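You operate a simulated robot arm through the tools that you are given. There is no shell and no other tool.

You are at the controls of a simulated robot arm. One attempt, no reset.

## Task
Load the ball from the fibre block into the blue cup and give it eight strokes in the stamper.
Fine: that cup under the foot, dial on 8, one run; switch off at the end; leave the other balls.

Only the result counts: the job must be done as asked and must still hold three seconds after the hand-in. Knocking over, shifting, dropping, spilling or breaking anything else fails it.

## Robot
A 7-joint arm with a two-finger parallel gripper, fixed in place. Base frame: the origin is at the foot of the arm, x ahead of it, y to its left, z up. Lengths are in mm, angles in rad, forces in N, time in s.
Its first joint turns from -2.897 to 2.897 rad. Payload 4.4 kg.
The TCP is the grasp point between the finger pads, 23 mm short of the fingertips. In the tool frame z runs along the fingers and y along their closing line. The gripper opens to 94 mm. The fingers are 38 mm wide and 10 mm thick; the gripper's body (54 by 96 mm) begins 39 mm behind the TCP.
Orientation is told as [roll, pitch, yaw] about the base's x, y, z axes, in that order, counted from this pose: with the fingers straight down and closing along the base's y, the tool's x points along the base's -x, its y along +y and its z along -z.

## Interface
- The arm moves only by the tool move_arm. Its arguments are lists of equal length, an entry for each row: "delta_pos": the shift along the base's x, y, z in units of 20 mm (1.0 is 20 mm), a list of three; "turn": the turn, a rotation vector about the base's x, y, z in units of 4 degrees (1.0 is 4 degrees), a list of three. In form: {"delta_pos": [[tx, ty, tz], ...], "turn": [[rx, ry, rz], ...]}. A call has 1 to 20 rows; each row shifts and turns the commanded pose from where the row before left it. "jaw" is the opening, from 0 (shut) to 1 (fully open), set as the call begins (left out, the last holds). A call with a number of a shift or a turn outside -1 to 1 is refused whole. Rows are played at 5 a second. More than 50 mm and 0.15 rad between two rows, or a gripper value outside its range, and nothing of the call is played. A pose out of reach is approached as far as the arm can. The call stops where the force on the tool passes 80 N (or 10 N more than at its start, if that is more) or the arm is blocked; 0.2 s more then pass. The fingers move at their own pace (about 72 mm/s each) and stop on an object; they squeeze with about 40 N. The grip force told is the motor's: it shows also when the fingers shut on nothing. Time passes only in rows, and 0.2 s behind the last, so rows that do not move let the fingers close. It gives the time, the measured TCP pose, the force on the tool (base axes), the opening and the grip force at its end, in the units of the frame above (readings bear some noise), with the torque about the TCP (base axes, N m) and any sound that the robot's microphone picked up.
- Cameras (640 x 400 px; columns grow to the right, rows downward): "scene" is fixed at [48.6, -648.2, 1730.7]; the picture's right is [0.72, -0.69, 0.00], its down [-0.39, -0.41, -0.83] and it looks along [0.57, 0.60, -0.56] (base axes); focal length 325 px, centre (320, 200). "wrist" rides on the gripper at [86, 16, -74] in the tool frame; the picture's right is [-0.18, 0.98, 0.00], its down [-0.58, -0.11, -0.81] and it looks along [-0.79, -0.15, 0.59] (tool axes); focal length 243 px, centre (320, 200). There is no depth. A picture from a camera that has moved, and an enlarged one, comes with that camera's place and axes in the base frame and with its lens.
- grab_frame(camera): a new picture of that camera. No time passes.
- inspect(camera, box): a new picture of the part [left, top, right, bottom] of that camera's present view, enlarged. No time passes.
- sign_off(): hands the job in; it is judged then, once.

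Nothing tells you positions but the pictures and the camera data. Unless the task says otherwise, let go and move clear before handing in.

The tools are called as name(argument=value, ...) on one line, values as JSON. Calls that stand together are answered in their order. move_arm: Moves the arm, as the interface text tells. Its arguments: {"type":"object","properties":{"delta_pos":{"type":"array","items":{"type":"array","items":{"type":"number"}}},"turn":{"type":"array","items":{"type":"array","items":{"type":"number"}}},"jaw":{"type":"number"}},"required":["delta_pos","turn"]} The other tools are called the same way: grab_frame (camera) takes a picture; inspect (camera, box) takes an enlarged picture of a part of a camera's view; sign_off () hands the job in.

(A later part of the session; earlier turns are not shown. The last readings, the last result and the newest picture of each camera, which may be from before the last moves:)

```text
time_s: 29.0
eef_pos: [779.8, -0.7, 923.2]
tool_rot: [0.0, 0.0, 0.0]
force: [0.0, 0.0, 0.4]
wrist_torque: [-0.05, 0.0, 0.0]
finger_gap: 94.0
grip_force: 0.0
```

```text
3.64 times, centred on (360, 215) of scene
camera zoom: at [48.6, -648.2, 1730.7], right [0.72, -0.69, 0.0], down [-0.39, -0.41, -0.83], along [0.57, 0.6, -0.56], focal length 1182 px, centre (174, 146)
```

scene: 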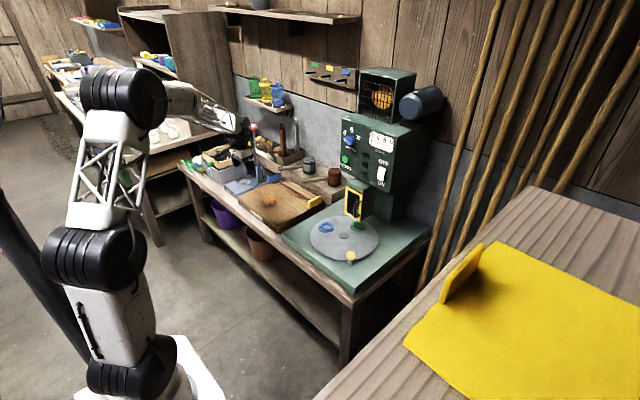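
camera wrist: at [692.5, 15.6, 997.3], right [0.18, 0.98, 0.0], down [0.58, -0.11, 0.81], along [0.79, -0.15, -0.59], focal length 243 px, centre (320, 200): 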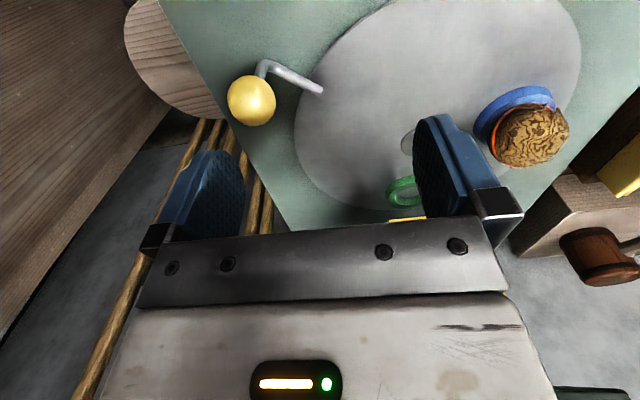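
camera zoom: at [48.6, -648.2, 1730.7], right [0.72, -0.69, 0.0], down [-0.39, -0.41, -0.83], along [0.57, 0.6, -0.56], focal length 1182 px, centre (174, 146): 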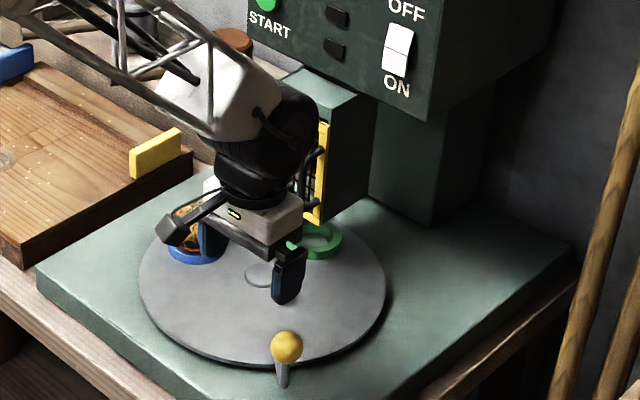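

The knob is at about (784, −53, 831). I'll move above it, lower, and grip it.

move_arm(delta_pos=[[0.07, -0.88, 0], [0.07, -0.88, 0], [0.07, -0.88, 0], [0, 0, -0.9], [0, 0, -0.9], [0, 0, 0]], turn=[[0, 0, 0], [0, 0, 0], [0, 0, 0], [0, 0, 0], [0, 0, 0], [0, 0, 0]])

grab_frame(camera="wrist")

inspect(camera="scene", box=[310, 190, 410, 270])

```text
time_s: 30.4
eef_pos: [783.5, -49.7, 885.4]
tool_rot: [0.001, 0.0, 0.0]
force: [0.0, 0.2, -0.3]
wrist_torque: [-0.01, -0.01, 0.03]
finger_gap: 94.1
grip_force: 0.1
```

```text
taken
camera wrist: at [695.7, -34.9, 959.7], right [0.18, 0.98, 0.0], down [0.58, -0.11, 0.81], along [0.79, -0.15, -0.59], focal length 243 px, centre (320, 200)
```

wrist: 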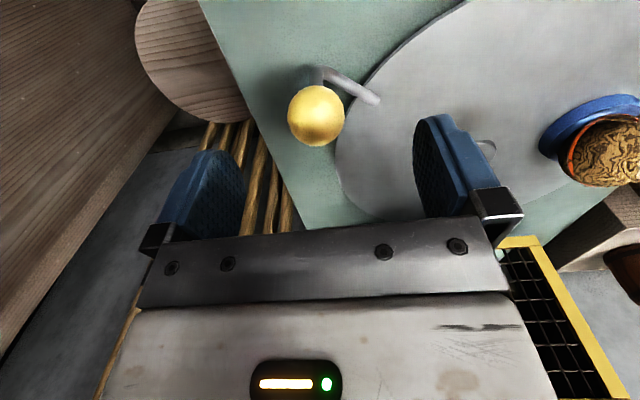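

```text
5.00 times, centred on (360, 230) of scene
camera zoom: at [48.6, -648.2, 1730.7], right [0.72, -0.69, 0.0], down [-0.39, -0.41, -0.83], along [0.57, 0.6, -0.56], focal length 1626 px, centre (120, 50)
```

zoom: 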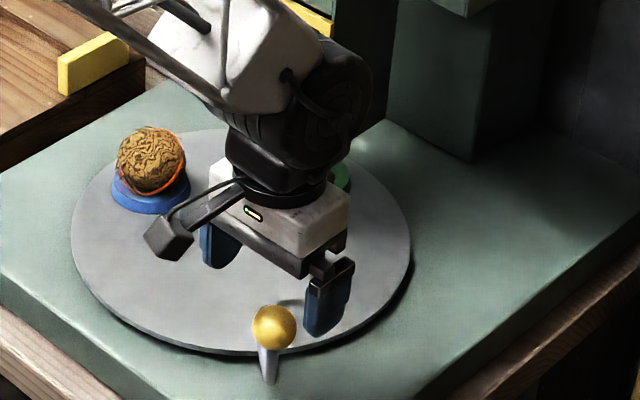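

move_arm(delta_pos=[[-0.05, -0.18, -0.9], [0, 0, -0.9], [0, 0, -0.9], [0, 0, 0]], turn=[[0, 0, 0], [0, 0, 0], [0, 0, 0], [0, 0, 0]])

grab_frame(camera="wrist")

```text
time_s: 31.4
eef_pos: [783.6, -54.5, 829.5]
tool_rot: [-0.001, 0.0, 0.0]
force: [0.9, 0.4, 0.8]
wrist_torque: [-0.03, 0.0, -0.01]
finger_gap: 93.9
grip_force: 0.1
```

```text
taken
camera wrist: at [695.3, -38.6, 904.8], right [0.18, 0.98, 0.0], down [0.58, -0.11, 0.81], along [0.79, -0.15, -0.59], focal length 243 px, centre (320, 200)
```

wrist: 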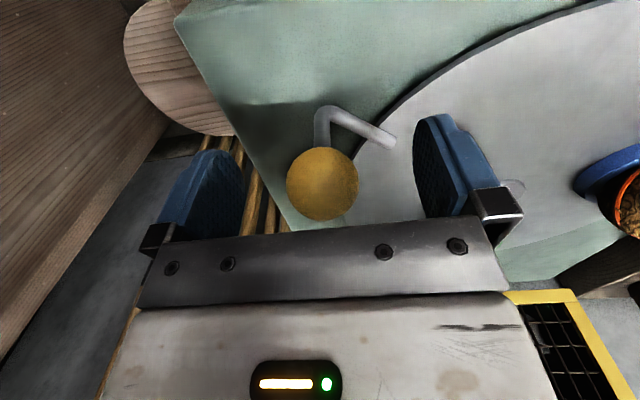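

The knob is centred between the pads, so I'll close on it.

move_arm(delta_pos=[[0, 0, 0], [0, 0, 0], [0, 0, 0], [0, 0, 0], [0, 0, 0]], turn=[[0, 0, 0], [0, 0, 0], [0, 0, 0], [0, 0, 0], [0, 0, 0]], jaw=0.1)

grab_frame(camera="wrist")

```text
time_s: 32.6
eef_pos: [783.5, -52.7, 830.0]
tool_rot: [-0.001, 0.0, -0.001]
force: [1.7, 17.5, -0.2]
wrist_torque: [0.04, 0.05, 0.14]
finger_gap: 35.7
grip_force: 45.0
```

```text
taken
camera wrist: at [695.2, -38.1, 904.8], right [0.18, 0.98, 0.0], down [0.58, -0.11, 0.81], along [0.79, -0.15, -0.59], focal length 243 px, centre (320, 200)
```

wrist: 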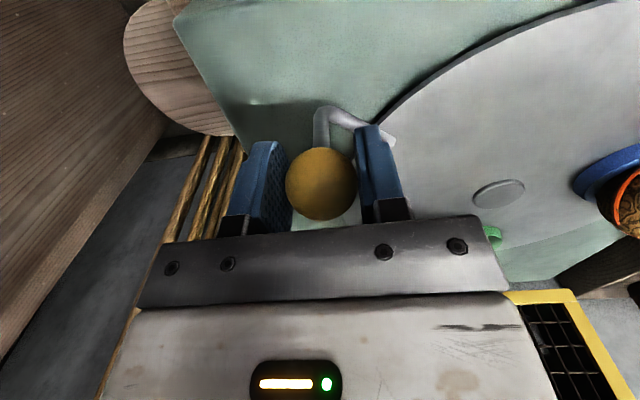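

The knob is gripped. I'll swing the disk clockwise about its centre, starting with a short 12° test arc.

move_arm(delta_pos=[[-0.385, 0.36, 0], [-0.37, 0.38, 0], [-0.345, 0.395, 0], [-0.33, 0.42, 0]], turn=[[0, 0, 0], [0, 0, 0], [0, 0, 0], [0, 0, 0]])

grab_frame(camera="wrist")

inspect(camera="scene", box=[290, 170, 420, 270])

```text
time_s: 33.6
eef_pos: [751.2, -24.0, 830.8]
tool_rot: [0.0, 0.003, -0.001]
force: [-11.9, -12.3, -8.3]
wrist_torque: [-0.15, 0.26, -0.62]
finger_gap: 35.8
grip_force: 45.5
```

```text
taken
camera wrist: at [664.9, -8.1, 905.7], right [0.19, 0.98, 0.0], down [0.58, -0.11, 0.81], along [0.79, -0.15, -0.59], focal length 243 px, centre (320, 200)
```

wrist: 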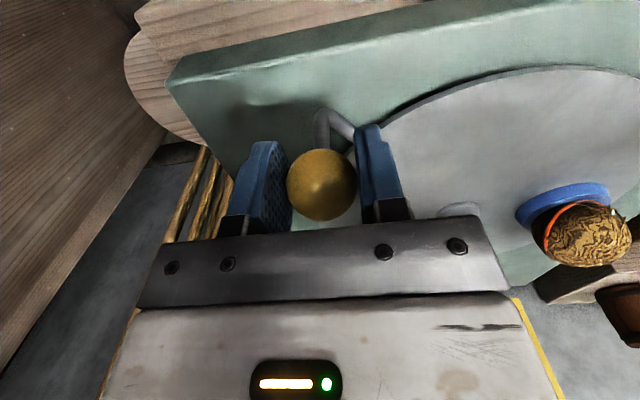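

```text
4.00 times, centred on (355, 220) of scene
camera zoom: at [48.6, -648.2, 1730.7], right [0.72, -0.69, 0.0], down [-0.39, -0.41, -0.83], along [0.57, 0.6, -0.56], focal length 1300 px, centre (180, 120)
```

zoom: 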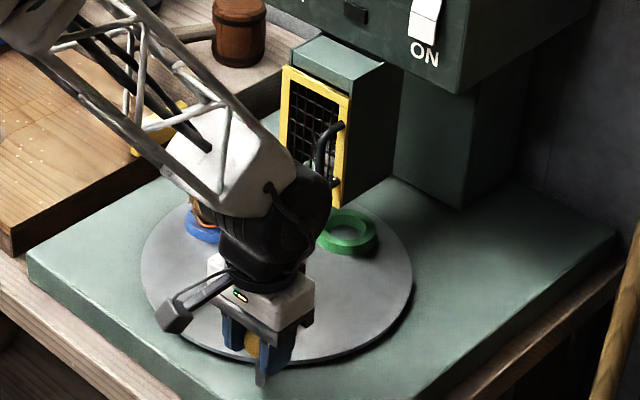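

The disk follows, with the green cup swinging out and the ball staying seated. There's a small outward force, so I'll continue the arc biased slightly outward.

move_arm(delta_pos=[[-0.32, 0.43, 0], [-0.305, 0.45, 0], [-0.275, 0.46, 0], [-0.255, 0.475, 0], [-0.225, 0.485, 0], [-0.205, 0.5, 0], [-0.175, 0.505, 0], [-0.145, 0.51, 0]], turn=[[0, 0, 0], [0, 0, 0], [0, 0, 0], [0, 0, 0], [0, 0, 0], [0, 0, 0], [0, 0, 0], [0, 0, 0]])

grab_frame(camera="wrist")

inspect(camera="scene", box=[290, 170, 420, 270])

```text
time_s: 35.4
eef_pos: [714.6, 54.0, 831.1]
tool_rot: [0.001, 0.001, -0.001]
force: [-4.8, -4.2, -16.6]
wrist_torque: [-0.04, -0.01, -0.59]
finger_gap: 35.8
grip_force: 45.7
```

```text
taken
camera wrist: at [626.4, 68.7, 906.5], right [0.18, 0.98, 0.0], down [0.58, -0.11, 0.81], along [0.79, -0.15, -0.59], focal length 243 px, centre (320, 200)
```

wrist: 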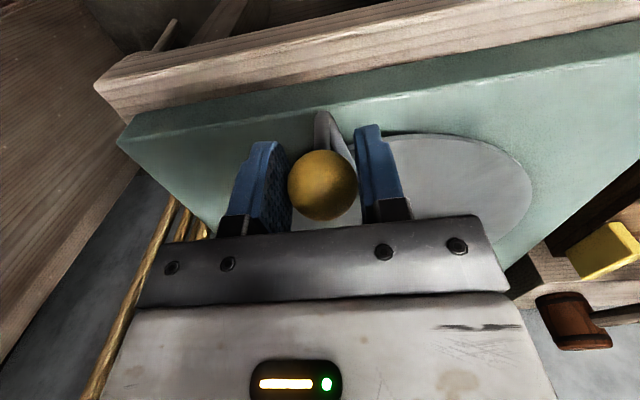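

```text
4.00 times, centred on (355, 220) of scene
camera zoom: at [48.6, -648.2, 1730.7], right [0.72, -0.69, 0.0], down [-0.39, -0.41, -0.83], along [0.57, 0.6, -0.56], focal length 1300 px, centre (180, 120)
```

zoom: 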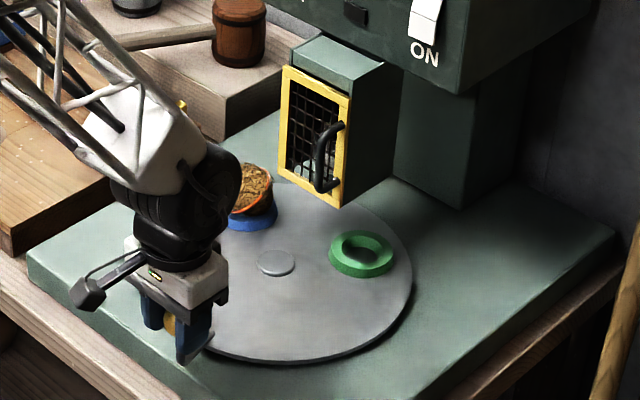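

The disk has turned about 36° and the ball is still seated. I'll continue the arc.

move_arm(delta_pos=[[-0.11, 0.53, -0.05], [-0.08, 0.54, 0], [-0.055, 0.54, 0], [-0.025, 0.545, 0], [0.005, 0.545, 0], [0.035, 0.545, 0], [0.06, 0.54, 0], [0.085, 0.535, 0], [0.12, 0.535, 0], [0.145, 0.525, 0], [0.17, 0.515, 0], [0.2, 0.505, 0]], turn=[[0, 0, 0], [0, 0, 0], [0, 0, 0], [0, 0, 0], [0, 0, 0], [0, 0, 0], [0, 0, 0], [0, 0, 0], [0, 0, 0], [0, 0, 0], [0, 0, 0], [0, 0, 0]])

inspect(camera="scene", box=[290, 170, 420, 270])

grab_frame(camera="wrist")

```text
time_s: 38.0
eef_pos: [726.3, 179.7, 830.6]
tool_rot: [0.0, -0.002, -0.002]
force: [-2.7, -2.5, 9.9]
wrist_torque: [0.05, -0.26, -0.65]
finger_gap: 35.6
grip_force: 44.7
```

```text
4.00 times, centred on (355, 220) of scene
camera zoom: at [48.6, -648.2, 1730.7], right [0.72, -0.69, 0.0], down [-0.39, -0.41, -0.83], along [0.57, 0.6, -0.56], focal length 1300 px, centre (180, 120)
```

zoom: 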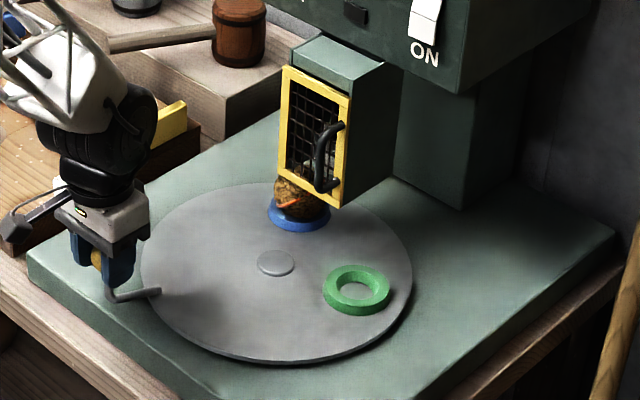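

```text
taken
camera wrist: at [638.7, 194.7, 905.4], right [0.19, 0.98, 0.0], down [0.58, -0.11, 0.81], along [0.79, -0.15, -0.59], focal length 243 px, centre (320, 200)
```

wrist: 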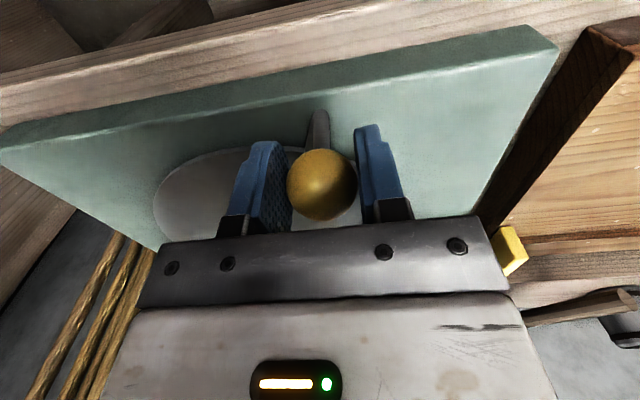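

The ball is about to pass under the guard's lower edge. I'll continue in shorter bursts and watch the force and clearance.

move_arm(delta_pos=[[0.22, 0.495, 0], [0.245, 0.485, 0], [0.27, 0.465, 0], [0.295, 0.455, 0]], turn=[[0, 0, 0], [0, 0, 0], [0, 0, 0], [0, 0, 0]])

inspect(camera="scene", box=[320, 170, 420, 260])

```text
time_s: 39.0
eef_pos: [746.7, 219.8, 830.0]
tool_rot: [0.002, -0.002, 0.0]
force: [3.7, -6.7, 13.7]
wrist_torque: [-0.16, -0.37, -0.57]
finger_gap: 35.5
grip_force: 45.3
```

```text
4.44 times, centred on (370, 215) of scene
camera zoom: at [48.6, -648.2, 1730.7], right [0.72, -0.69, 0.0], down [-0.39, -0.41, -0.83], along [0.57, 0.6, -0.56], focal length 1445 px, centre (98, 133)
```

zoom: 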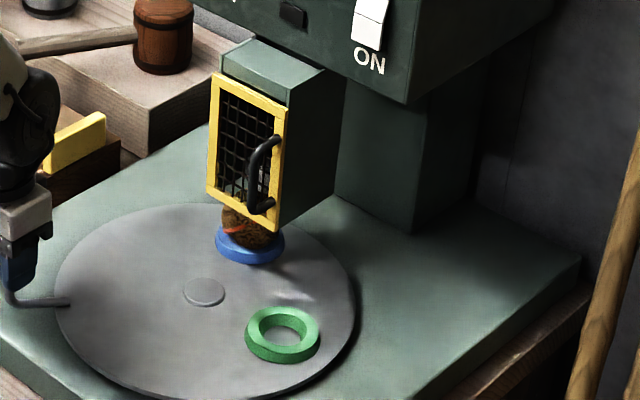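

About 11° remain to where the green cup stood. I'll advance 6° more, then look closely.

move_arm(delta_pos=[[0.32, 0.44, 0], [0.34, 0.425, 0], [0, 0, 0]], turn=[[0, 0, 0], [0, 0, 0], [0, 0, 0]])

inspect(camera="scene", box=[335, 180, 385, 240])

inspect(camera="scene", box=[270, 170, 430, 290])

grab_frame(camera="wrist")

```text
time_s: 39.8
eef_pos: [759.4, 235.1, 829.7]
tool_rot: [0.001, 0.0, -0.002]
force: [3.5, -7.3, 0.3]
wrist_torque: [-0.01, -0.04, -0.5]
finger_gap: 35.4
grip_force: 45.4
```

```text
6.67 times, centred on (360, 210) of scene
camera zoom: at [48.6, -648.2, 1730.7], right [0.72, -0.69, 0.0], down [-0.39, -0.41, -0.83], along [0.57, 0.6, -0.56], focal length 2168 px, centre (53, 133)
```

zoom: 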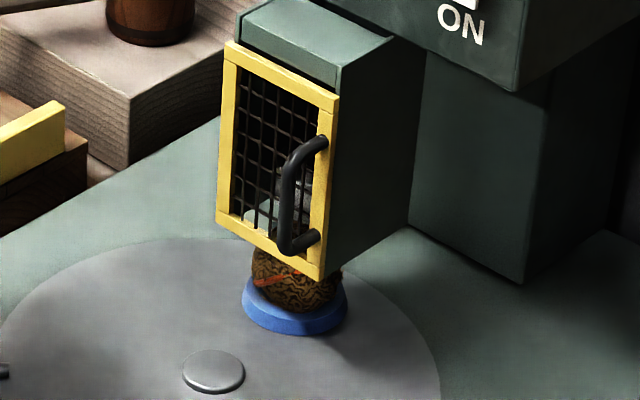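

```text
3.33 times, centred on (350, 230) of scene
camera zoom: at [48.6, -648.2, 1730.7], right [0.72, -0.69, 0.0], down [-0.39, -0.41, -0.83], along [0.57, 0.6, -0.56], focal length 1084 px, centre (220, 100)
```

zoom: 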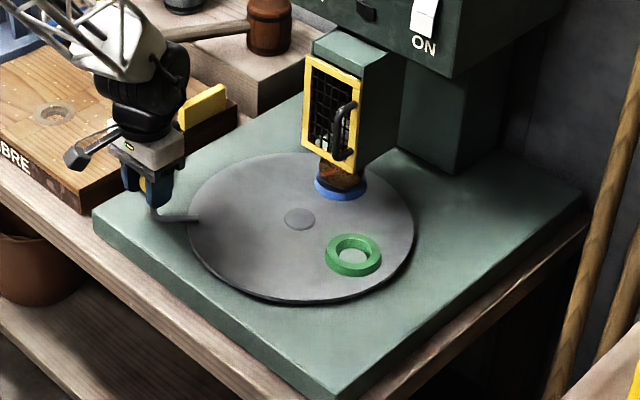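

```text
taken
camera wrist: at [672.4, 251.0, 904.1], right [0.18, 0.98, 0.0], down [0.58, -0.11, 0.81], along [0.79, -0.15, -0.59], focal length 243 px, centre (320, 200)
```

wrist: 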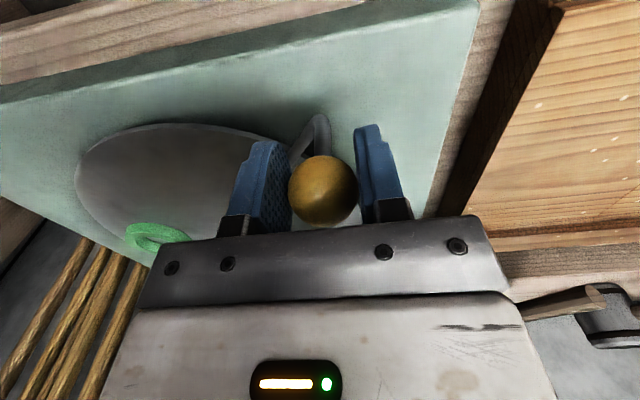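

The blue cup is nearly under the foot. I'll measure the cups, hub and guard at higher magnification before the final few degrees.

inspect(camera="scene", box=[335, 215, 375, 245])

inspect(camera="scene", box=[345, 185, 385, 230])

inspect(camera="scene", box=[300, 205, 390, 265])

```text
13.33 times, centred on (355, 230) of scene
camera zoom: at [48.6, -648.2, 1730.7], right [0.72, -0.69, 0.0], down [-0.39, -0.41, -0.83], along [0.57, 0.6, -0.56], focal length 4335 px, centre (-147, -200)
```

zoom: 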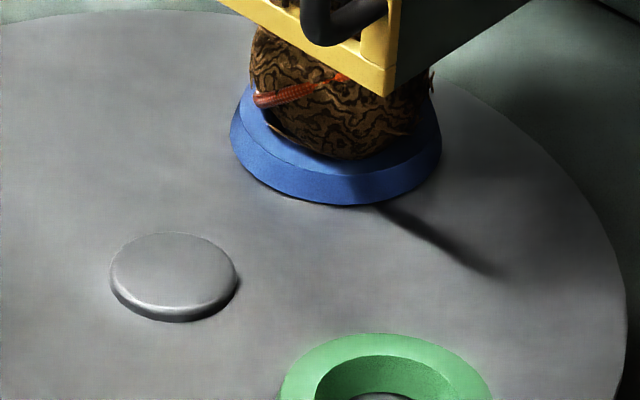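

```text
8.89 times, centred on (365, 208) of scene
camera zoom: at [48.6, -648.2, 1730.7], right [0.72, -0.69, 0.0], down [-0.39, -0.41, -0.83], along [0.57, 0.6, -0.56], focal length 2890 px, centre (-80, 133)
```

zoom: 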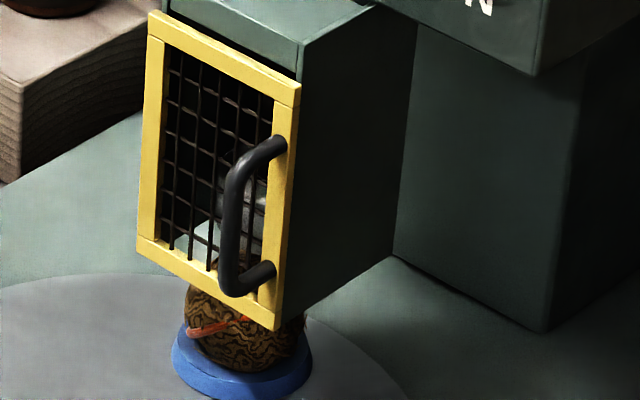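

```text
6.67 times, centred on (345, 235) of scene
camera zoom: at [48.6, -648.2, 1730.7], right [0.72, -0.69, 0.0], down [-0.39, -0.41, -0.83], along [0.57, 0.6, -0.56], focal length 2168 px, centre (153, -33)
```

zoom: 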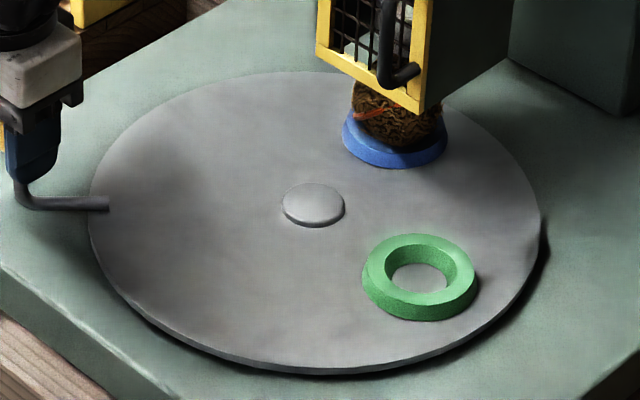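

From these measurements the cups are about 100° apart and about 8° remain. I'll continue 8° and re-measure.

move_arm(delta_pos=[[0.36, 0.405, 0], [0.385, 0.385, 0], [0.265, 0.24, 0], [0, 0, 0]], turn=[[0, 0, 0], [0, 0, 0], [0, 0, 0], [0, 0, 0]])

inspect(camera="scene", box=[335, 215, 375, 245])

inspect(camera="scene", box=[300, 205, 390, 265])

grab_frame(camera="wrist")

```text
time_s: 40.8
eef_pos: [778.5, 255.2, 829.0]
tool_rot: [-0.002, 0.004, 0.001]
force: [-28.0, -67.7, 1.3]
wrist_torque: [-0.1, 0.08, -1.13]
finger_gap: 39.6
grip_force: 33.8
```

```text
13.33 times, centred on (355, 230) of scene
camera zoom: at [48.6, -648.2, 1730.7], right [0.72, -0.69, 0.0], down [-0.39, -0.41, -0.83], along [0.57, 0.6, -0.56], focal length 4335 px, centre (-147, -200)
```

zoom: 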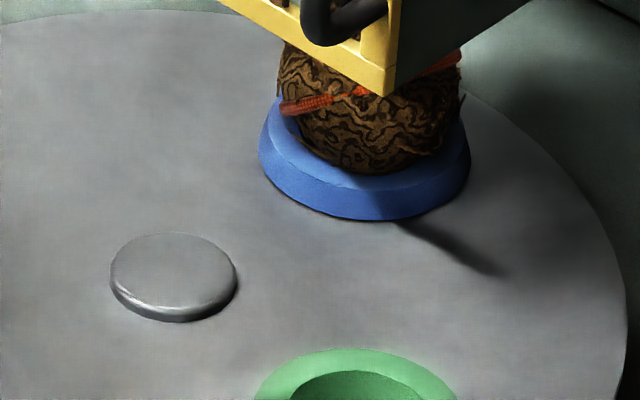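

```text
6.67 times, centred on (345, 235) of scene
camera zoom: at [48.6, -648.2, 1730.7], right [0.72, -0.69, 0.0], down [-0.39, -0.41, -0.83], along [0.57, 0.6, -0.56], focal length 2168 px, centre (153, -33)
```

zoom: 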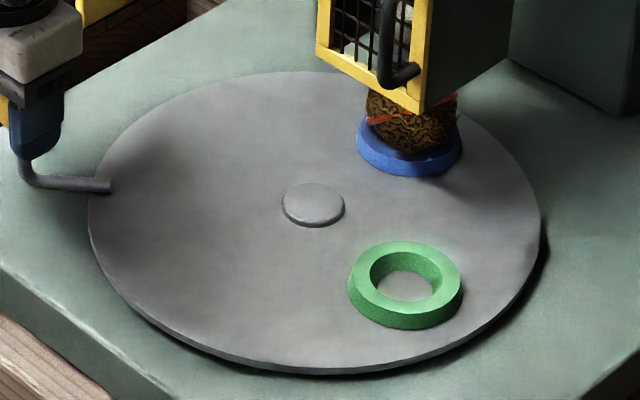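

```text
taken
camera wrist: at [691.0, 270.8, 903.3], right [0.19, 0.98, 0.0], down [0.58, -0.11, 0.8], along [0.79, -0.15, -0.59], focal length 243 px, centre (320, 200)
```

wrist: 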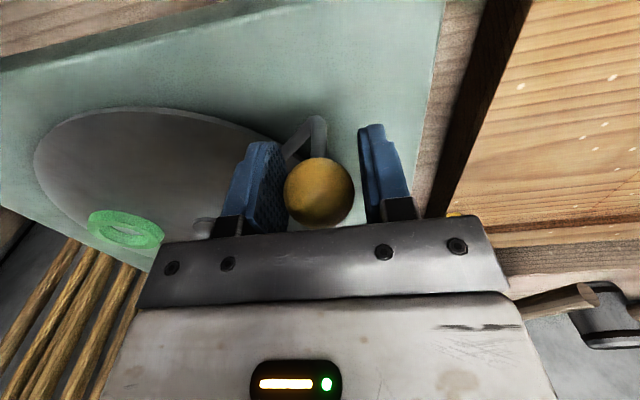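

There is a firm stop, and the blue cup now sits exactly where the green one started, so it's indexed under the foot. I'll relieve the push and release the knob.

move_arm(delta_pos=[[-0.06, -0.1, 0], [0, 0, 0]], turn=[[0, 0, 0], [0, 0, 0]])

move_arm(delta_pos=[[-0.03, -0.05, 0], [0, 0, 0]], turn=[[0, 0, 0], [0, 0, 0]])

```text
time_s: 41.4
eef_pos: [779.4, 255.4, 829.3]
tool_rot: [0.001, 0.001, -0.002]
force: [-8.6, -65.6, -24.7]
wrist_torque: [0.51, 0.27, -0.71]
finger_gap: 38.7
grip_force: 33.1
```

```text
time_s: 42.0
eef_pos: [778.4, 254.4, 830.6]
tool_rot: [0.0, 0.001, -0.001]
force: [8.7, -61.7, -26.3]
wrist_torque: [0.28, 0.13, -0.36]
finger_gap: 37.6
grip_force: 31.2
```

move_arm(delta_pos=[[0, -0.12, 0], [0, 0, 0]], turn=[[0, 0, 0], [0, 0, 0]])

inspect(camera="scene", box=[335, 215, 375, 245])

```text
time_s: 42.6
eef_pos: [779.3, 254.5, 831.7]
tool_rot: [-0.002, -0.002, 0.001]
force: [14.4, -29.1, -18.6]
wrist_torque: [0.02, 0.44, -0.08]
finger_gap: 35.6
grip_force: 44.7
```

```text
13.33 times, centred on (355, 230) of scene
camera zoom: at [48.6, -648.2, 1730.7], right [0.72, -0.69, 0.0], down [-0.39, -0.41, -0.83], along [0.57, 0.6, -0.56], focal length 4335 px, centre (-147, -200)
```

zoom: 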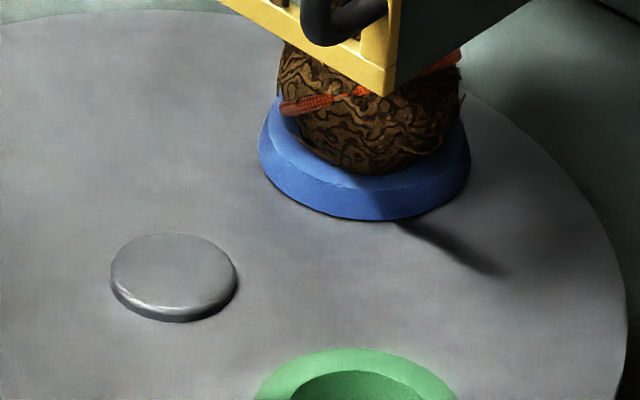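

The disk stayed on its stop. I'll open the jaw and rise clear.

move_arm(delta_pos=[[0, 0, 0], [0, 0, 0], [0, 0, 0], [0, 0, 0]], turn=[[0, 0, 0], [0, 0, 0], [0, 0, 0], [0, 0, 0]], jaw=1)

move_arm(delta_pos=[[0, 0, 0.6], [0, 0, 1], [0, 0, 1], [0, 0, 1], [-0.8, -0.2, 1], [-0.8, -0.5, 1], [-0.8, -0.5, 1], [-0.8, -0.5, 1], [-0.8, -0.5, 1], [-0.8, -0.5, 1], [-0.8, -0.5, 1], [-0.8, -0.5, 1], [-0.8, -0.5, 1], [-0.8, -0.5, 1]], turn=[[0, 0, 0], [0, 0, 0], [0, 0, 0], [0, 0, 0], [0, 0, 0], [0, 0, 0], [0, 0, 0], [0, 0, 0], [0, 0, 0], [0, 0, 0], [0, 0, 0], [0, 0, 0], [0, 0, 0], [0, 0, 0]])

inspect(camera="scene", box=[290, 170, 420, 270])

grab_frame(camera="wrist")

```text
time_s: 43.6
eef_pos: [778.6, 251.8, 830.3]
tool_rot: [0.001, -0.003, -0.001]
force: [1.5, 0.3, 0.1]
wrist_torque: [-0.01, 0.0, 0.0]
finger_gap: 93.9
grip_force: 0.0
```

```text
time_s: 46.6
eef_pos: [619.3, 157.2, 1104.0]
tool_rot: [0.001, 0.001, -0.002]
force: [-0.2, 0.6, -0.1]
wrist_torque: [0.02, 0.02, 0.0]
finger_gap: 94.0
grip_force: 0.0
```

```text
4.00 times, centred on (355, 220) of scene
camera zoom: at [48.6, -648.2, 1730.7], right [0.72, -0.69, 0.0], down [-0.39, -0.41, -0.83], along [0.57, 0.6, -0.56], focal length 1300 px, centre (180, 120)
```

zoom: 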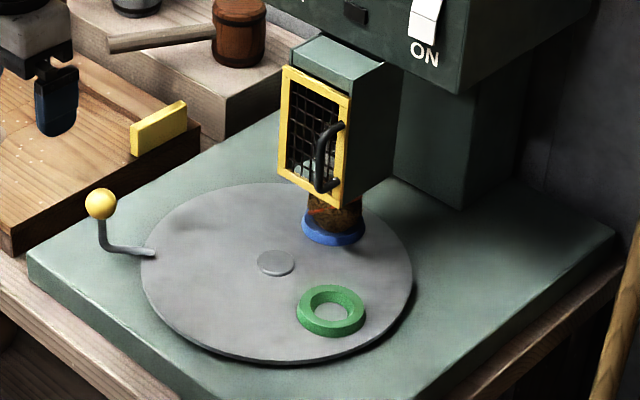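

```text
taken
camera wrist: at [531.8, 171.9, 1178.6], right [0.18, 0.98, 0.0], down [0.58, -0.11, 0.81], along [0.79, -0.15, -0.59], focal length 243 px, centre (320, 200)
```

wrist: 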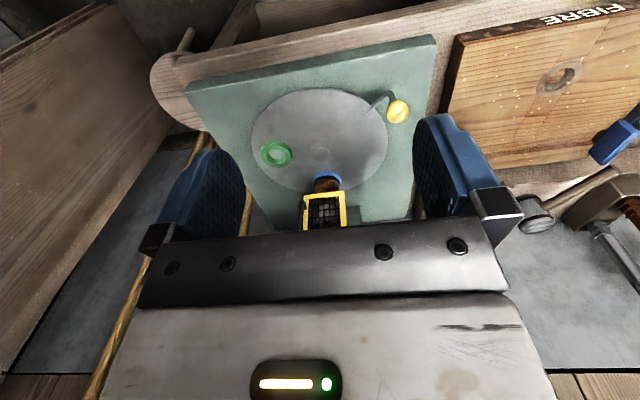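

The disk stayed put after release. I'll check the guard door and cup alignment from the front.

inspect(camera="wrist", box=[280, 150, 370, 235])

inspect(camera="scene", box=[340, 170, 400, 215])

```text
4.71 times, centred on (325, 192) of wrist
camera zoom: at [531.8, 171.9, 1178.6], right [0.18, 0.98, 0.0], down [0.58, -0.11, 0.81], along [0.79, -0.15, -0.59], focal length 1142 px, centre (296, 235)
```

zoom: 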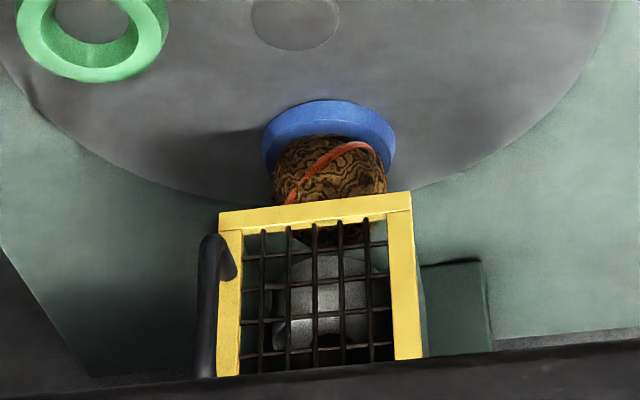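

```text
8.89 times, centred on (370, 192) of scene
camera zoom: at [48.6, -648.2, 1730.7], right [0.72, -0.69, 0.0], down [-0.39, -0.41, -0.83], along [0.57, 0.6, -0.56], focal length 2890 px, centre (-124, 267)
```

zoom: 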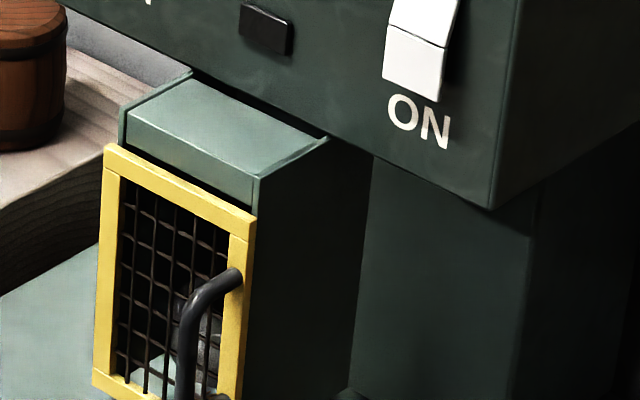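

The door is closed and the ball and cup are centred under the foot. Next I'll point the tool horizontally at the panel and approach the dial for a closer look.

move_arm(delta_pos=[[0.2, 0.06, 0.2], [0.2, 0.06, 0.2], [0.2, 0.06, 0.2], [0.2, 0.06, 0.2], [0.2, 0.06, 0.2], [0.2, 0.06, 0.2], [0.2, 0.06, 0.2], [0.2, 0.06, 0.2], [0.2, 0.06, 0.2], [0.2, 0.06, 0.2], [0.2, 0.06, 0.2], [0.2, 0.06, 0.2], [0.2, 0.06, 0.2], [0.2, 0.06, 0.2], [0.2, 0.06, 0.2], [0.2, 0.06, 0.2], [0.2, 0.06, 0.2], [0.2, 0.06, 0.2], [0.2, 0.06, 0.0], [0.2, 0.06, 0.0]], turn=[[0, -1, 0], [0, -1, 0], [0, -1, 0], [0, -1, 0], [0, -1, 0], [0, -1, 0], [0, -1, 0], [0, -1, 0], [0, -1, 0], [0, -1, 0], [0, -1, 0], [0, -1, 0], [0, -1, 0], [0, -1, 0], [0, -1, 0], [0, -1, 0], [0, -1, 0], [0, -1, 0], [0, -1, 0], [0, -1, 0]])

grab_frame(camera="wrist")

grab_frame(camera="scene")

```text
time_s: 50.8
eef_pos: [697.9, 183.1, 1175.5]
tool_rot: [0.002, -1.398, -0.003]
force: [-0.4, -0.5, -0.1]
wrist_torque: [0.01, 0.02, 0.0]
finger_gap: 93.9
grip_force: 0.1
```

```text
taken
camera wrist: at [608.6, 197.5, 1102.9], right [0.03, 0.98, 0.18], down [-0.69, -0.11, 0.71], along [0.72, -0.15, 0.68], focal length 243 px, centre (320, 200)
```

wrist: 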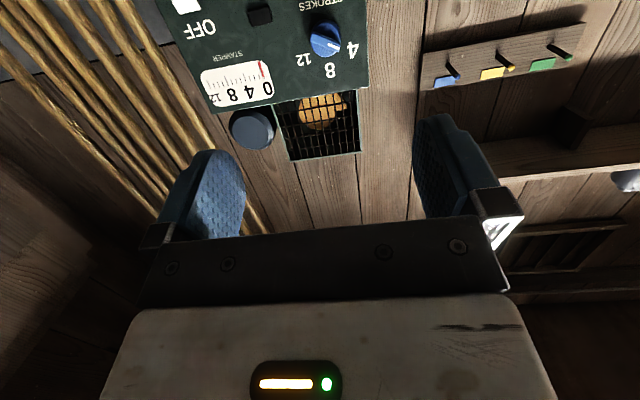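

```text
taken
```

scene: 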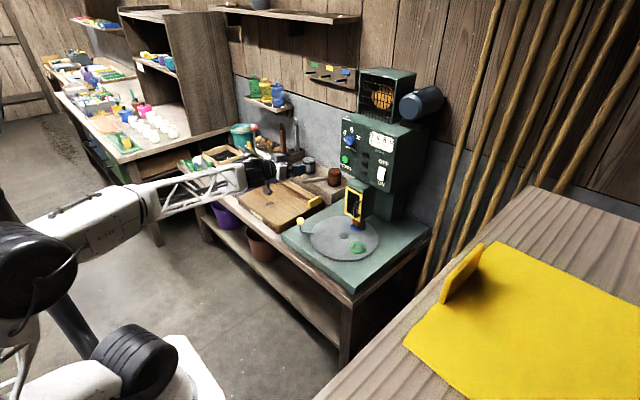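

Finishing the turn to horizontal and moving closer to the panel to see the dial.

move_arm(delta_pos=[[1, 0, 0], [1, 0, 0], [1, 0, 0], [1, 0, 0], [1, 0, 0], [1, 0, 0], [0.8, 0, 0]], turn=[[0, -0.83, 0], [0, -0.83, 0], [0, -0.83, 0], [0, 0, 0], [0, 0, 0], [0, 0, 0], [0, 0, 0]])

grab_frame(camera="wrist")

inspect(camera="wrist", box=[240, 0, 400, 110])

```text
time_s: 52.4
eef_pos: [835.5, 182.4, 1173.8]
tool_rot: [1.203, -1.571, -1.205]
force: [-0.5, -0.1, 0.5]
wrist_torque: [0.0, 0.03, 0.0]
finger_gap: 93.7
grip_force: 0.1
```

```text
taken
camera wrist: at [759.2, 197.4, 1087.3], right [0.0, 0.98, 0.18], down [-0.81, -0.11, 0.58], along [0.59, -0.15, 0.79], focal length 243 px, centre (320, 200)
```

wrist: 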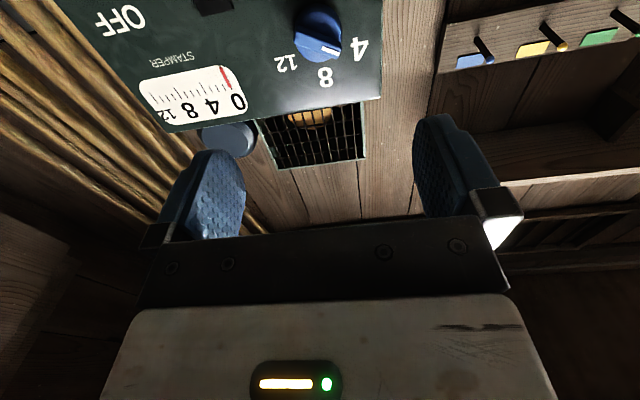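

```text
3.64 times, centred on (320, 55) of wrist
camera zoom: at [759.2, 197.4, 1087.3], right [0.0, 0.98, 0.18], down [-0.81, -0.11, 0.58], along [0.59, -0.15, 0.79], focal length 882 px, centre (320, 727)
```

zoom: 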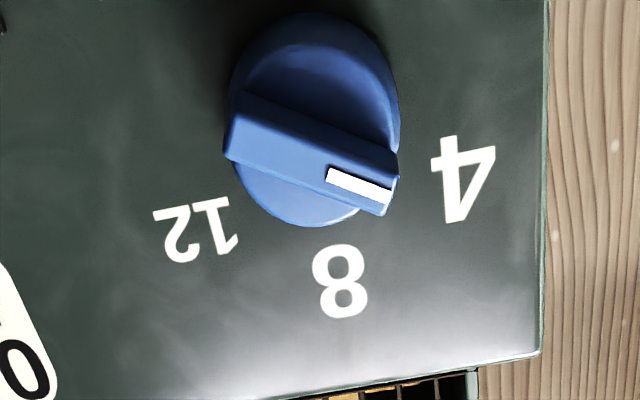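

The dial's pointer is on 4. It needs +60° about x to reach 8, so I'll roll the tool −60° first so the fingers straddle the bar.

move_arm(delta_pos=[[0.3, 0, 0], [0.3, 0, 0], [0.3, 0, 0], [0.3, 0, 0], [0.3, 0, 0], [0.3, 0, 0], [0.3, 0, 0], [0.3, 0, 0], [0.3, 0, 0], [0.3, 0, 0], [0, 0, 0], [0, 0, 0], [0, 0, 0], [0, 0, 0], [0, 0, 0]], turn=[[-1, 0, 0], [-1, 0, 0], [-1, 0, 0], [-1, 0, 0], [-1, 0, 0], [-1, 0, 0], [-1, 0, 0], [-1, 0, 0], [-1, 0, 0], [-1, 0, 0], [-1, 0, 0], [-1, 0, 0], [-1, 0, 0], [-1, 0, 0], [-1, 0, 0]], jaw=0.5)

grab_frame(camera="wrist")

inspect(camera="wrist", box=[240, 0, 400, 120])

inspect(camera="scene", box=[310, 100, 410, 190])

```text
time_s: 55.6
eef_pos: [894.6, 181.7, 1173.6]
tool_rot: [-1.571, -0.523, 1.569]
force: [0.2, -0.1, -0.3]
wrist_torque: [0.0, 0.01, -0.03]
finger_gap: 47.1
grip_force: 0.0
```

```text
taken
camera wrist: at [818.2, 114.1, 1116.9], right [0.0, 0.65, -0.76], down [-0.81, 0.45, 0.39], along [0.59, 0.61, 0.52], focal length 243 px, centre (320, 200)
```

wrist: 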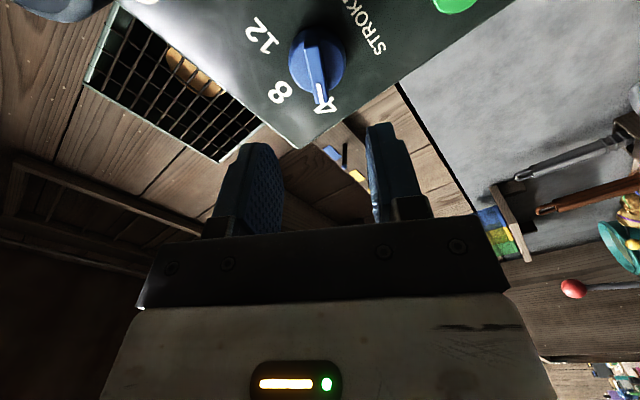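

```text
3.33 times, centred on (320, 60) of wrist
camera zoom: at [818.2, 114.1, 1116.9], right [0.0, 0.65, -0.76], down [-0.81, 0.45, 0.39], along [0.59, 0.61, 0.52], focal length 809 px, centre (320, 667)
```

zoom: 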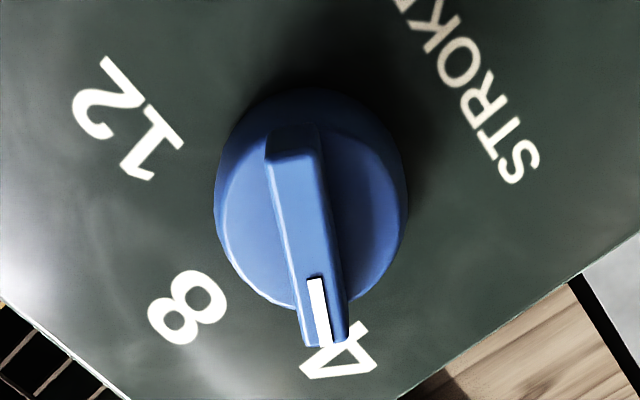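

```text
4.44 times, centred on (360, 145) of scene
camera zoom: at [48.6, -648.2, 1730.7], right [0.72, -0.69, 0.0], down [-0.39, -0.41, -0.83], along [0.57, 0.6, -0.56], focal length 1445 px, centre (142, 444)
```

zoom: 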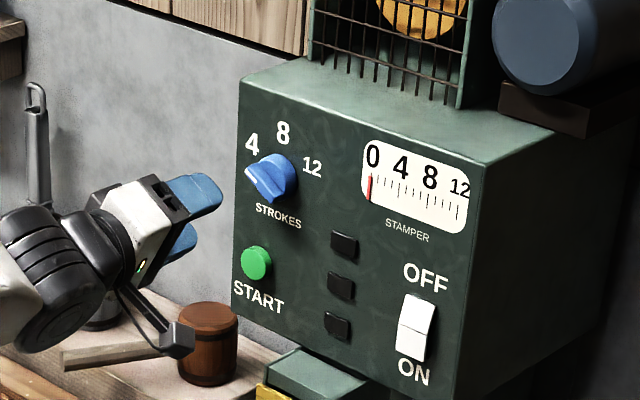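

The fingers are now parallel to the bar. I'll narrow the gap, correct the small offset, and approach to just in front of the knob.

move_arm(delta_pos=[[0.5, -0.09, 0.14], [0.5, 0, 0], [0.5, 0, 0], [0.5, 0, 0], [0.5, 0, 0], [0.5, 0, 0], [0, 0, 0]], turn=[[0, 0, 0], [0, 0, 0], [0, 0, 0], [0, 0, 0], [0, 0, 0], [0, 0, 0], [0, 0, 0]], jaw=0.34)

grab_frame(camera="wrist")

inspect(camera="wrist", box=[240, 60, 400, 180])

inspect(camera="scene", box=[325, 110, 385, 170])

```text
time_s: 57.2
eef_pos: [955.1, 179.9, 1178.0]
tool_rot: [-1.571, -0.523, 1.571]
force: [-0.4, 0.1, -0.6]
wrist_torque: [-0.03, -0.01, -0.01]
finger_gap: 32.0
grip_force: 0.0
```

```text
taken
camera wrist: at [879.0, 111.5, 1121.3], right [0.0, 0.65, -0.76], down [-0.81, 0.45, 0.39], along [0.59, 0.61, 0.53], focal length 243 px, centre (320, 200)
```

wrist: 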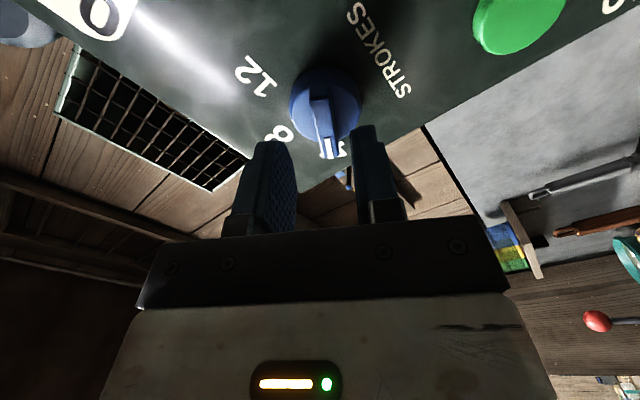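

```text
3.33 times, centred on (320, 120) of wrist
camera zoom: at [879.0, 111.5, 1121.3], right [0.0, 0.65, -0.76], down [-0.81, 0.45, 0.39], along [0.59, 0.61, 0.53], focal length 809 px, centre (320, 467)
```

zoom: 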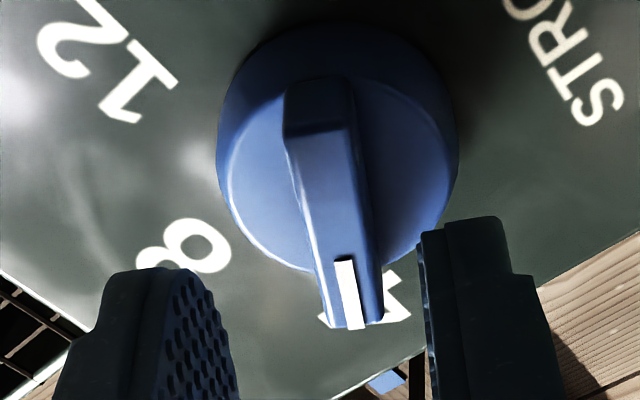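

```text
6.67 times, centred on (355, 140) of scene
camera zoom: at [48.6, -648.2, 1730.7], right [0.72, -0.69, 0.0], down [-0.39, -0.41, -0.83], along [0.57, 0.6, -0.56], focal length 2168 px, centre (87, 600)
```

zoom: 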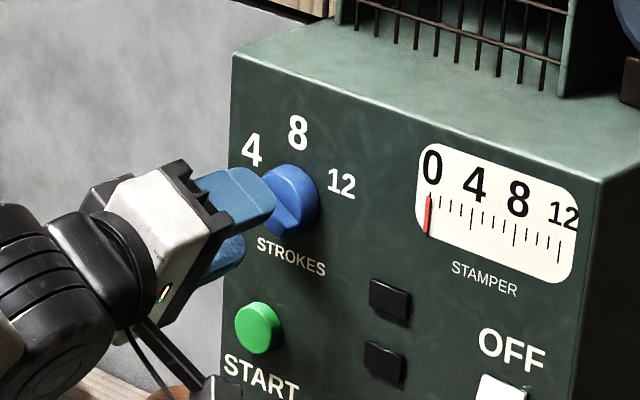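

I refined the dial axis to about (y 177.5, z 1174.8), with the panel face near x 1017. I'll shift and advance in steps.

move_arm(delta_pos=[[0, -0.12, -0.16], [0.4, 0, 0], [0.4, 0, 0], [0, 0, 0]], turn=[[0, 0, 0], [0, 0, 0], [0, 0, 0], [0, 0, 0]])

inspect(camera="wrist", box=[240, 60, 400, 180])

inspect(camera="scene", box=[325, 110, 385, 170])

```text
time_s: 58.2
eef_pos: [969.6, 178.8, 1174.2]
tool_rot: [-1.571, -0.524, 1.571]
force: [-0.4, 0.5, 0.6]
wrist_torque: [0.02, 0.0, 0.04]
finger_gap: 31.8
grip_force: 0.0
```

```text
3.33 times, centred on (320, 120) of wrist
camera zoom: at [894.7, 110.7, 1116.5], right [0.0, 0.65, -0.76], down [-0.81, 0.45, 0.39], along [0.59, 0.61, 0.53], focal length 809 px, centre (320, 467)
```

zoom: 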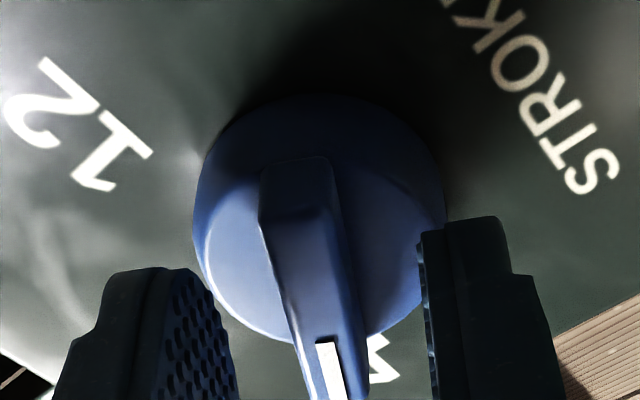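

```text
6.67 times, centred on (355, 140) of scene
camera zoom: at [48.6, -648.2, 1730.7], right [0.72, -0.69, 0.0], down [-0.39, -0.41, -0.83], along [0.57, 0.6, -0.56], focal length 2168 px, centre (87, 600)
```

zoom: 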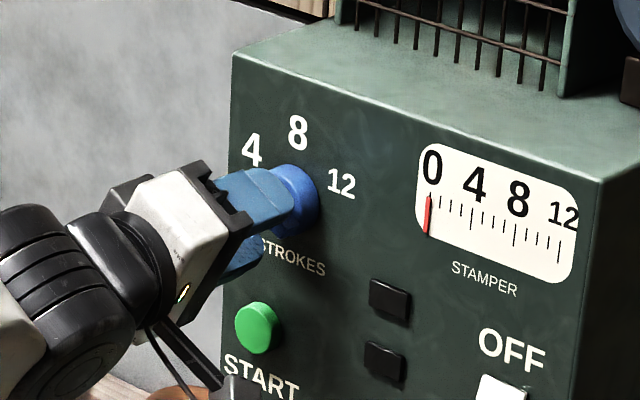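

The bar is centred between the fingers. I'll advance in small steps until the tips touch the knob's disc.

move_arm(delta_pos=[[0.2, 0, 0], [0.2, 0, 0], [0, 0, 0]], turn=[[0, 0, 0], [0, 0, 0], [0, 0, 0]])

inspect(camera="wrist", box=[240, 60, 400, 180])

```text
time_s: 59.0
eef_pos: [978.6, 179.0, 1174.7]
tool_rot: [-1.571, -0.524, 1.571]
force: [-0.7, -0.5, 0.4]
wrist_torque: [-0.02, -0.01, 0.01]
finger_gap: 31.8
grip_force: 0.1
```

```text
3.33 times, centred on (320, 120) of wrist
camera zoom: at [902.9, 110.1, 1117.2], right [0.0, 0.65, -0.76], down [-0.81, 0.45, 0.39], along [0.59, 0.61, 0.53], focal length 809 px, centre (320, 467)
```

zoom: 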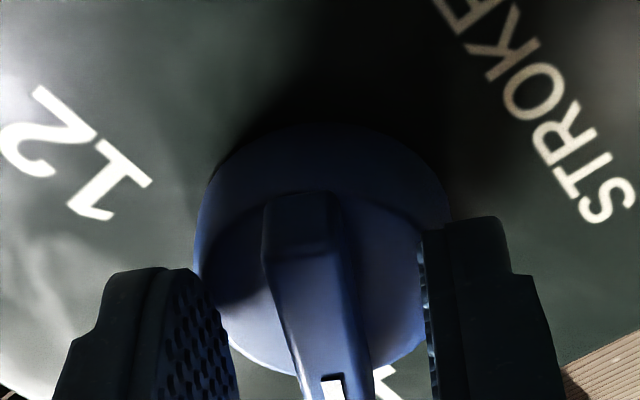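

move_arm(delta_pos=[[0.2, 0, 0], [0, 0, 0]], turn=[[0, 0, 0], [0, 0, 0]])

inspect(camera="wrist", box=[240, 60, 400, 180])

```text
time_s: 59.6
eef_pos: [981.1, 178.1, 1174.5]
tool_rot: [-1.573, -0.523, 1.571]
force: [-52.8, -8.1, 2.0]
wrist_torque: [0.01, -0.05, -0.04]
finger_gap: 32.3
grip_force: 0.1
stopped in row 2: the force on the tool passed its limit at 84 N (the readings are from after the stop); the commanded pose is now the measured one
```

```text
3.33 times, centred on (320, 120) of wrist
camera zoom: at [905.5, 110.2, 1117.0], right [0.0, 0.65, -0.76], down [-0.81, 0.45, 0.39], along [0.59, 0.61, 0.53], focal length 809 px, centre (320, 467)
```

zoom: 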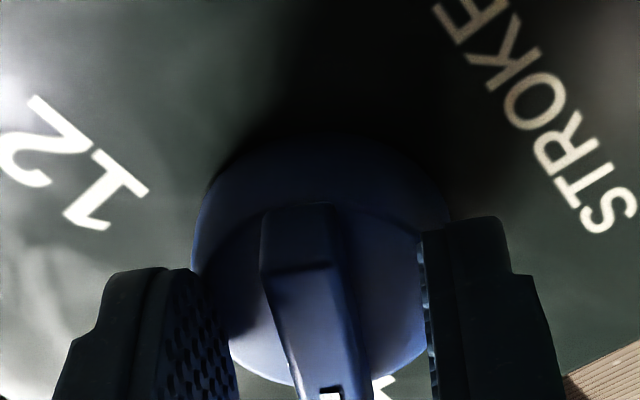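

The tips touched the disc at TCP x≈981. I'll back off 3 mm, then close on the bar.

move_arm(delta_pos=[[-0.13, 0, 0], [0, 0, 0]], turn=[[0, 0, 0], [0, 0, 0]])

move_arm(delta_pos=[[0, 0, 0], [0, 0, 0], [0, 0, 0]], turn=[[0, 0, 0], [0, 0, 0], [0, 0, 0]], jaw=0)

grab_frame(camera="wrist")

```text
time_s: 60.2
eef_pos: [979.4, 178.1, 1173.2]
tool_rot: [-1.569, -0.523, 1.57]
force: [0.0, 0.2, -0.2]
wrist_torque: [-0.01, -0.01, -0.01]
finger_gap: 32.2
grip_force: 0.1
```

```text
time_s: 61.0
eef_pos: [978.9, 177.1, 1174.0]
tool_rot: [-1.569, -0.523, 1.569]
force: [1.7, -0.2, 0.4]
wrist_torque: [-0.02, -0.1, 0.07]
finger_gap: 11.0
grip_force: 44.8
```

```text
taken
camera wrist: at [903.7, 109.3, 1116.2], right [0.0, 0.65, -0.76], down [-0.81, 0.45, 0.39], along [0.59, 0.61, 0.52], focal length 243 px, centre (320, 200)
```

wrist: 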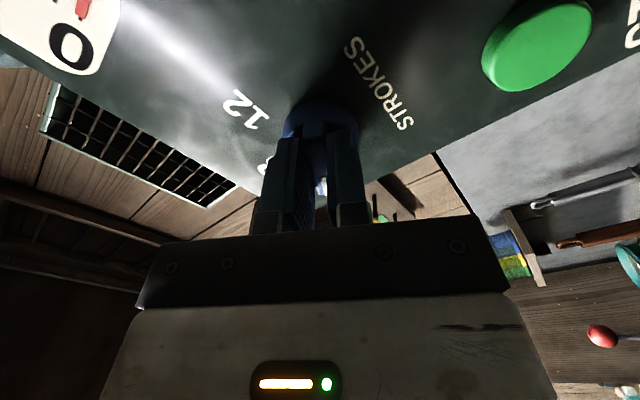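

The bar is gripped at 11 mm. I'll turn +28° first and check the forces.

move_arm(delta_pos=[[0, 0, 0], [0, 0, 0], [0, 0, 0], [0, 0, 0], [0, 0, 0], [0, 0, 0], [0, 0, 0]], turn=[[1, 0, 0], [1, 0, 0], [1, 0, 0], [1, 0, 0], [1, 0, 0], [1, 0, 0], [1, 0, 0]])

inspect(camera="scene", box=[325, 110, 385, 170])

```text
time_s: 62.6
eef_pos: [979.7, 178.1, 1171.3]
tool_rot: [-1.566, -1.013, 1.567]
force: [16.9, -3.8, -10.1]
wrist_torque: [0.0, -0.84, 0.44]
finger_gap: 10.6
grip_force: 45.3
```

```text
6.67 times, centred on (355, 140) of scene
camera zoom: at [48.6, -648.2, 1730.7], right [0.72, -0.69, 0.0], down [-0.39, -0.41, -0.83], along [0.57, 0.6, -0.56], focal length 2168 px, centre (87, 600)
```

zoom: 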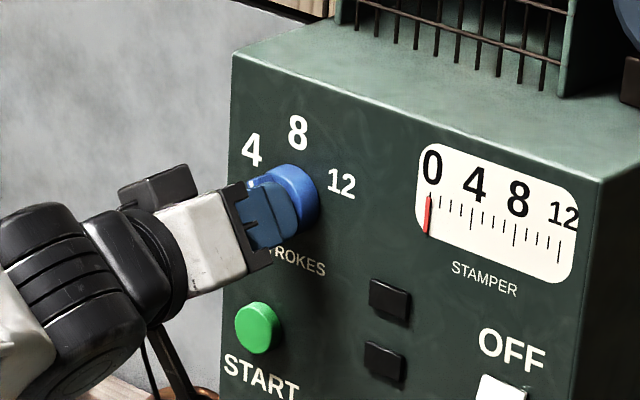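

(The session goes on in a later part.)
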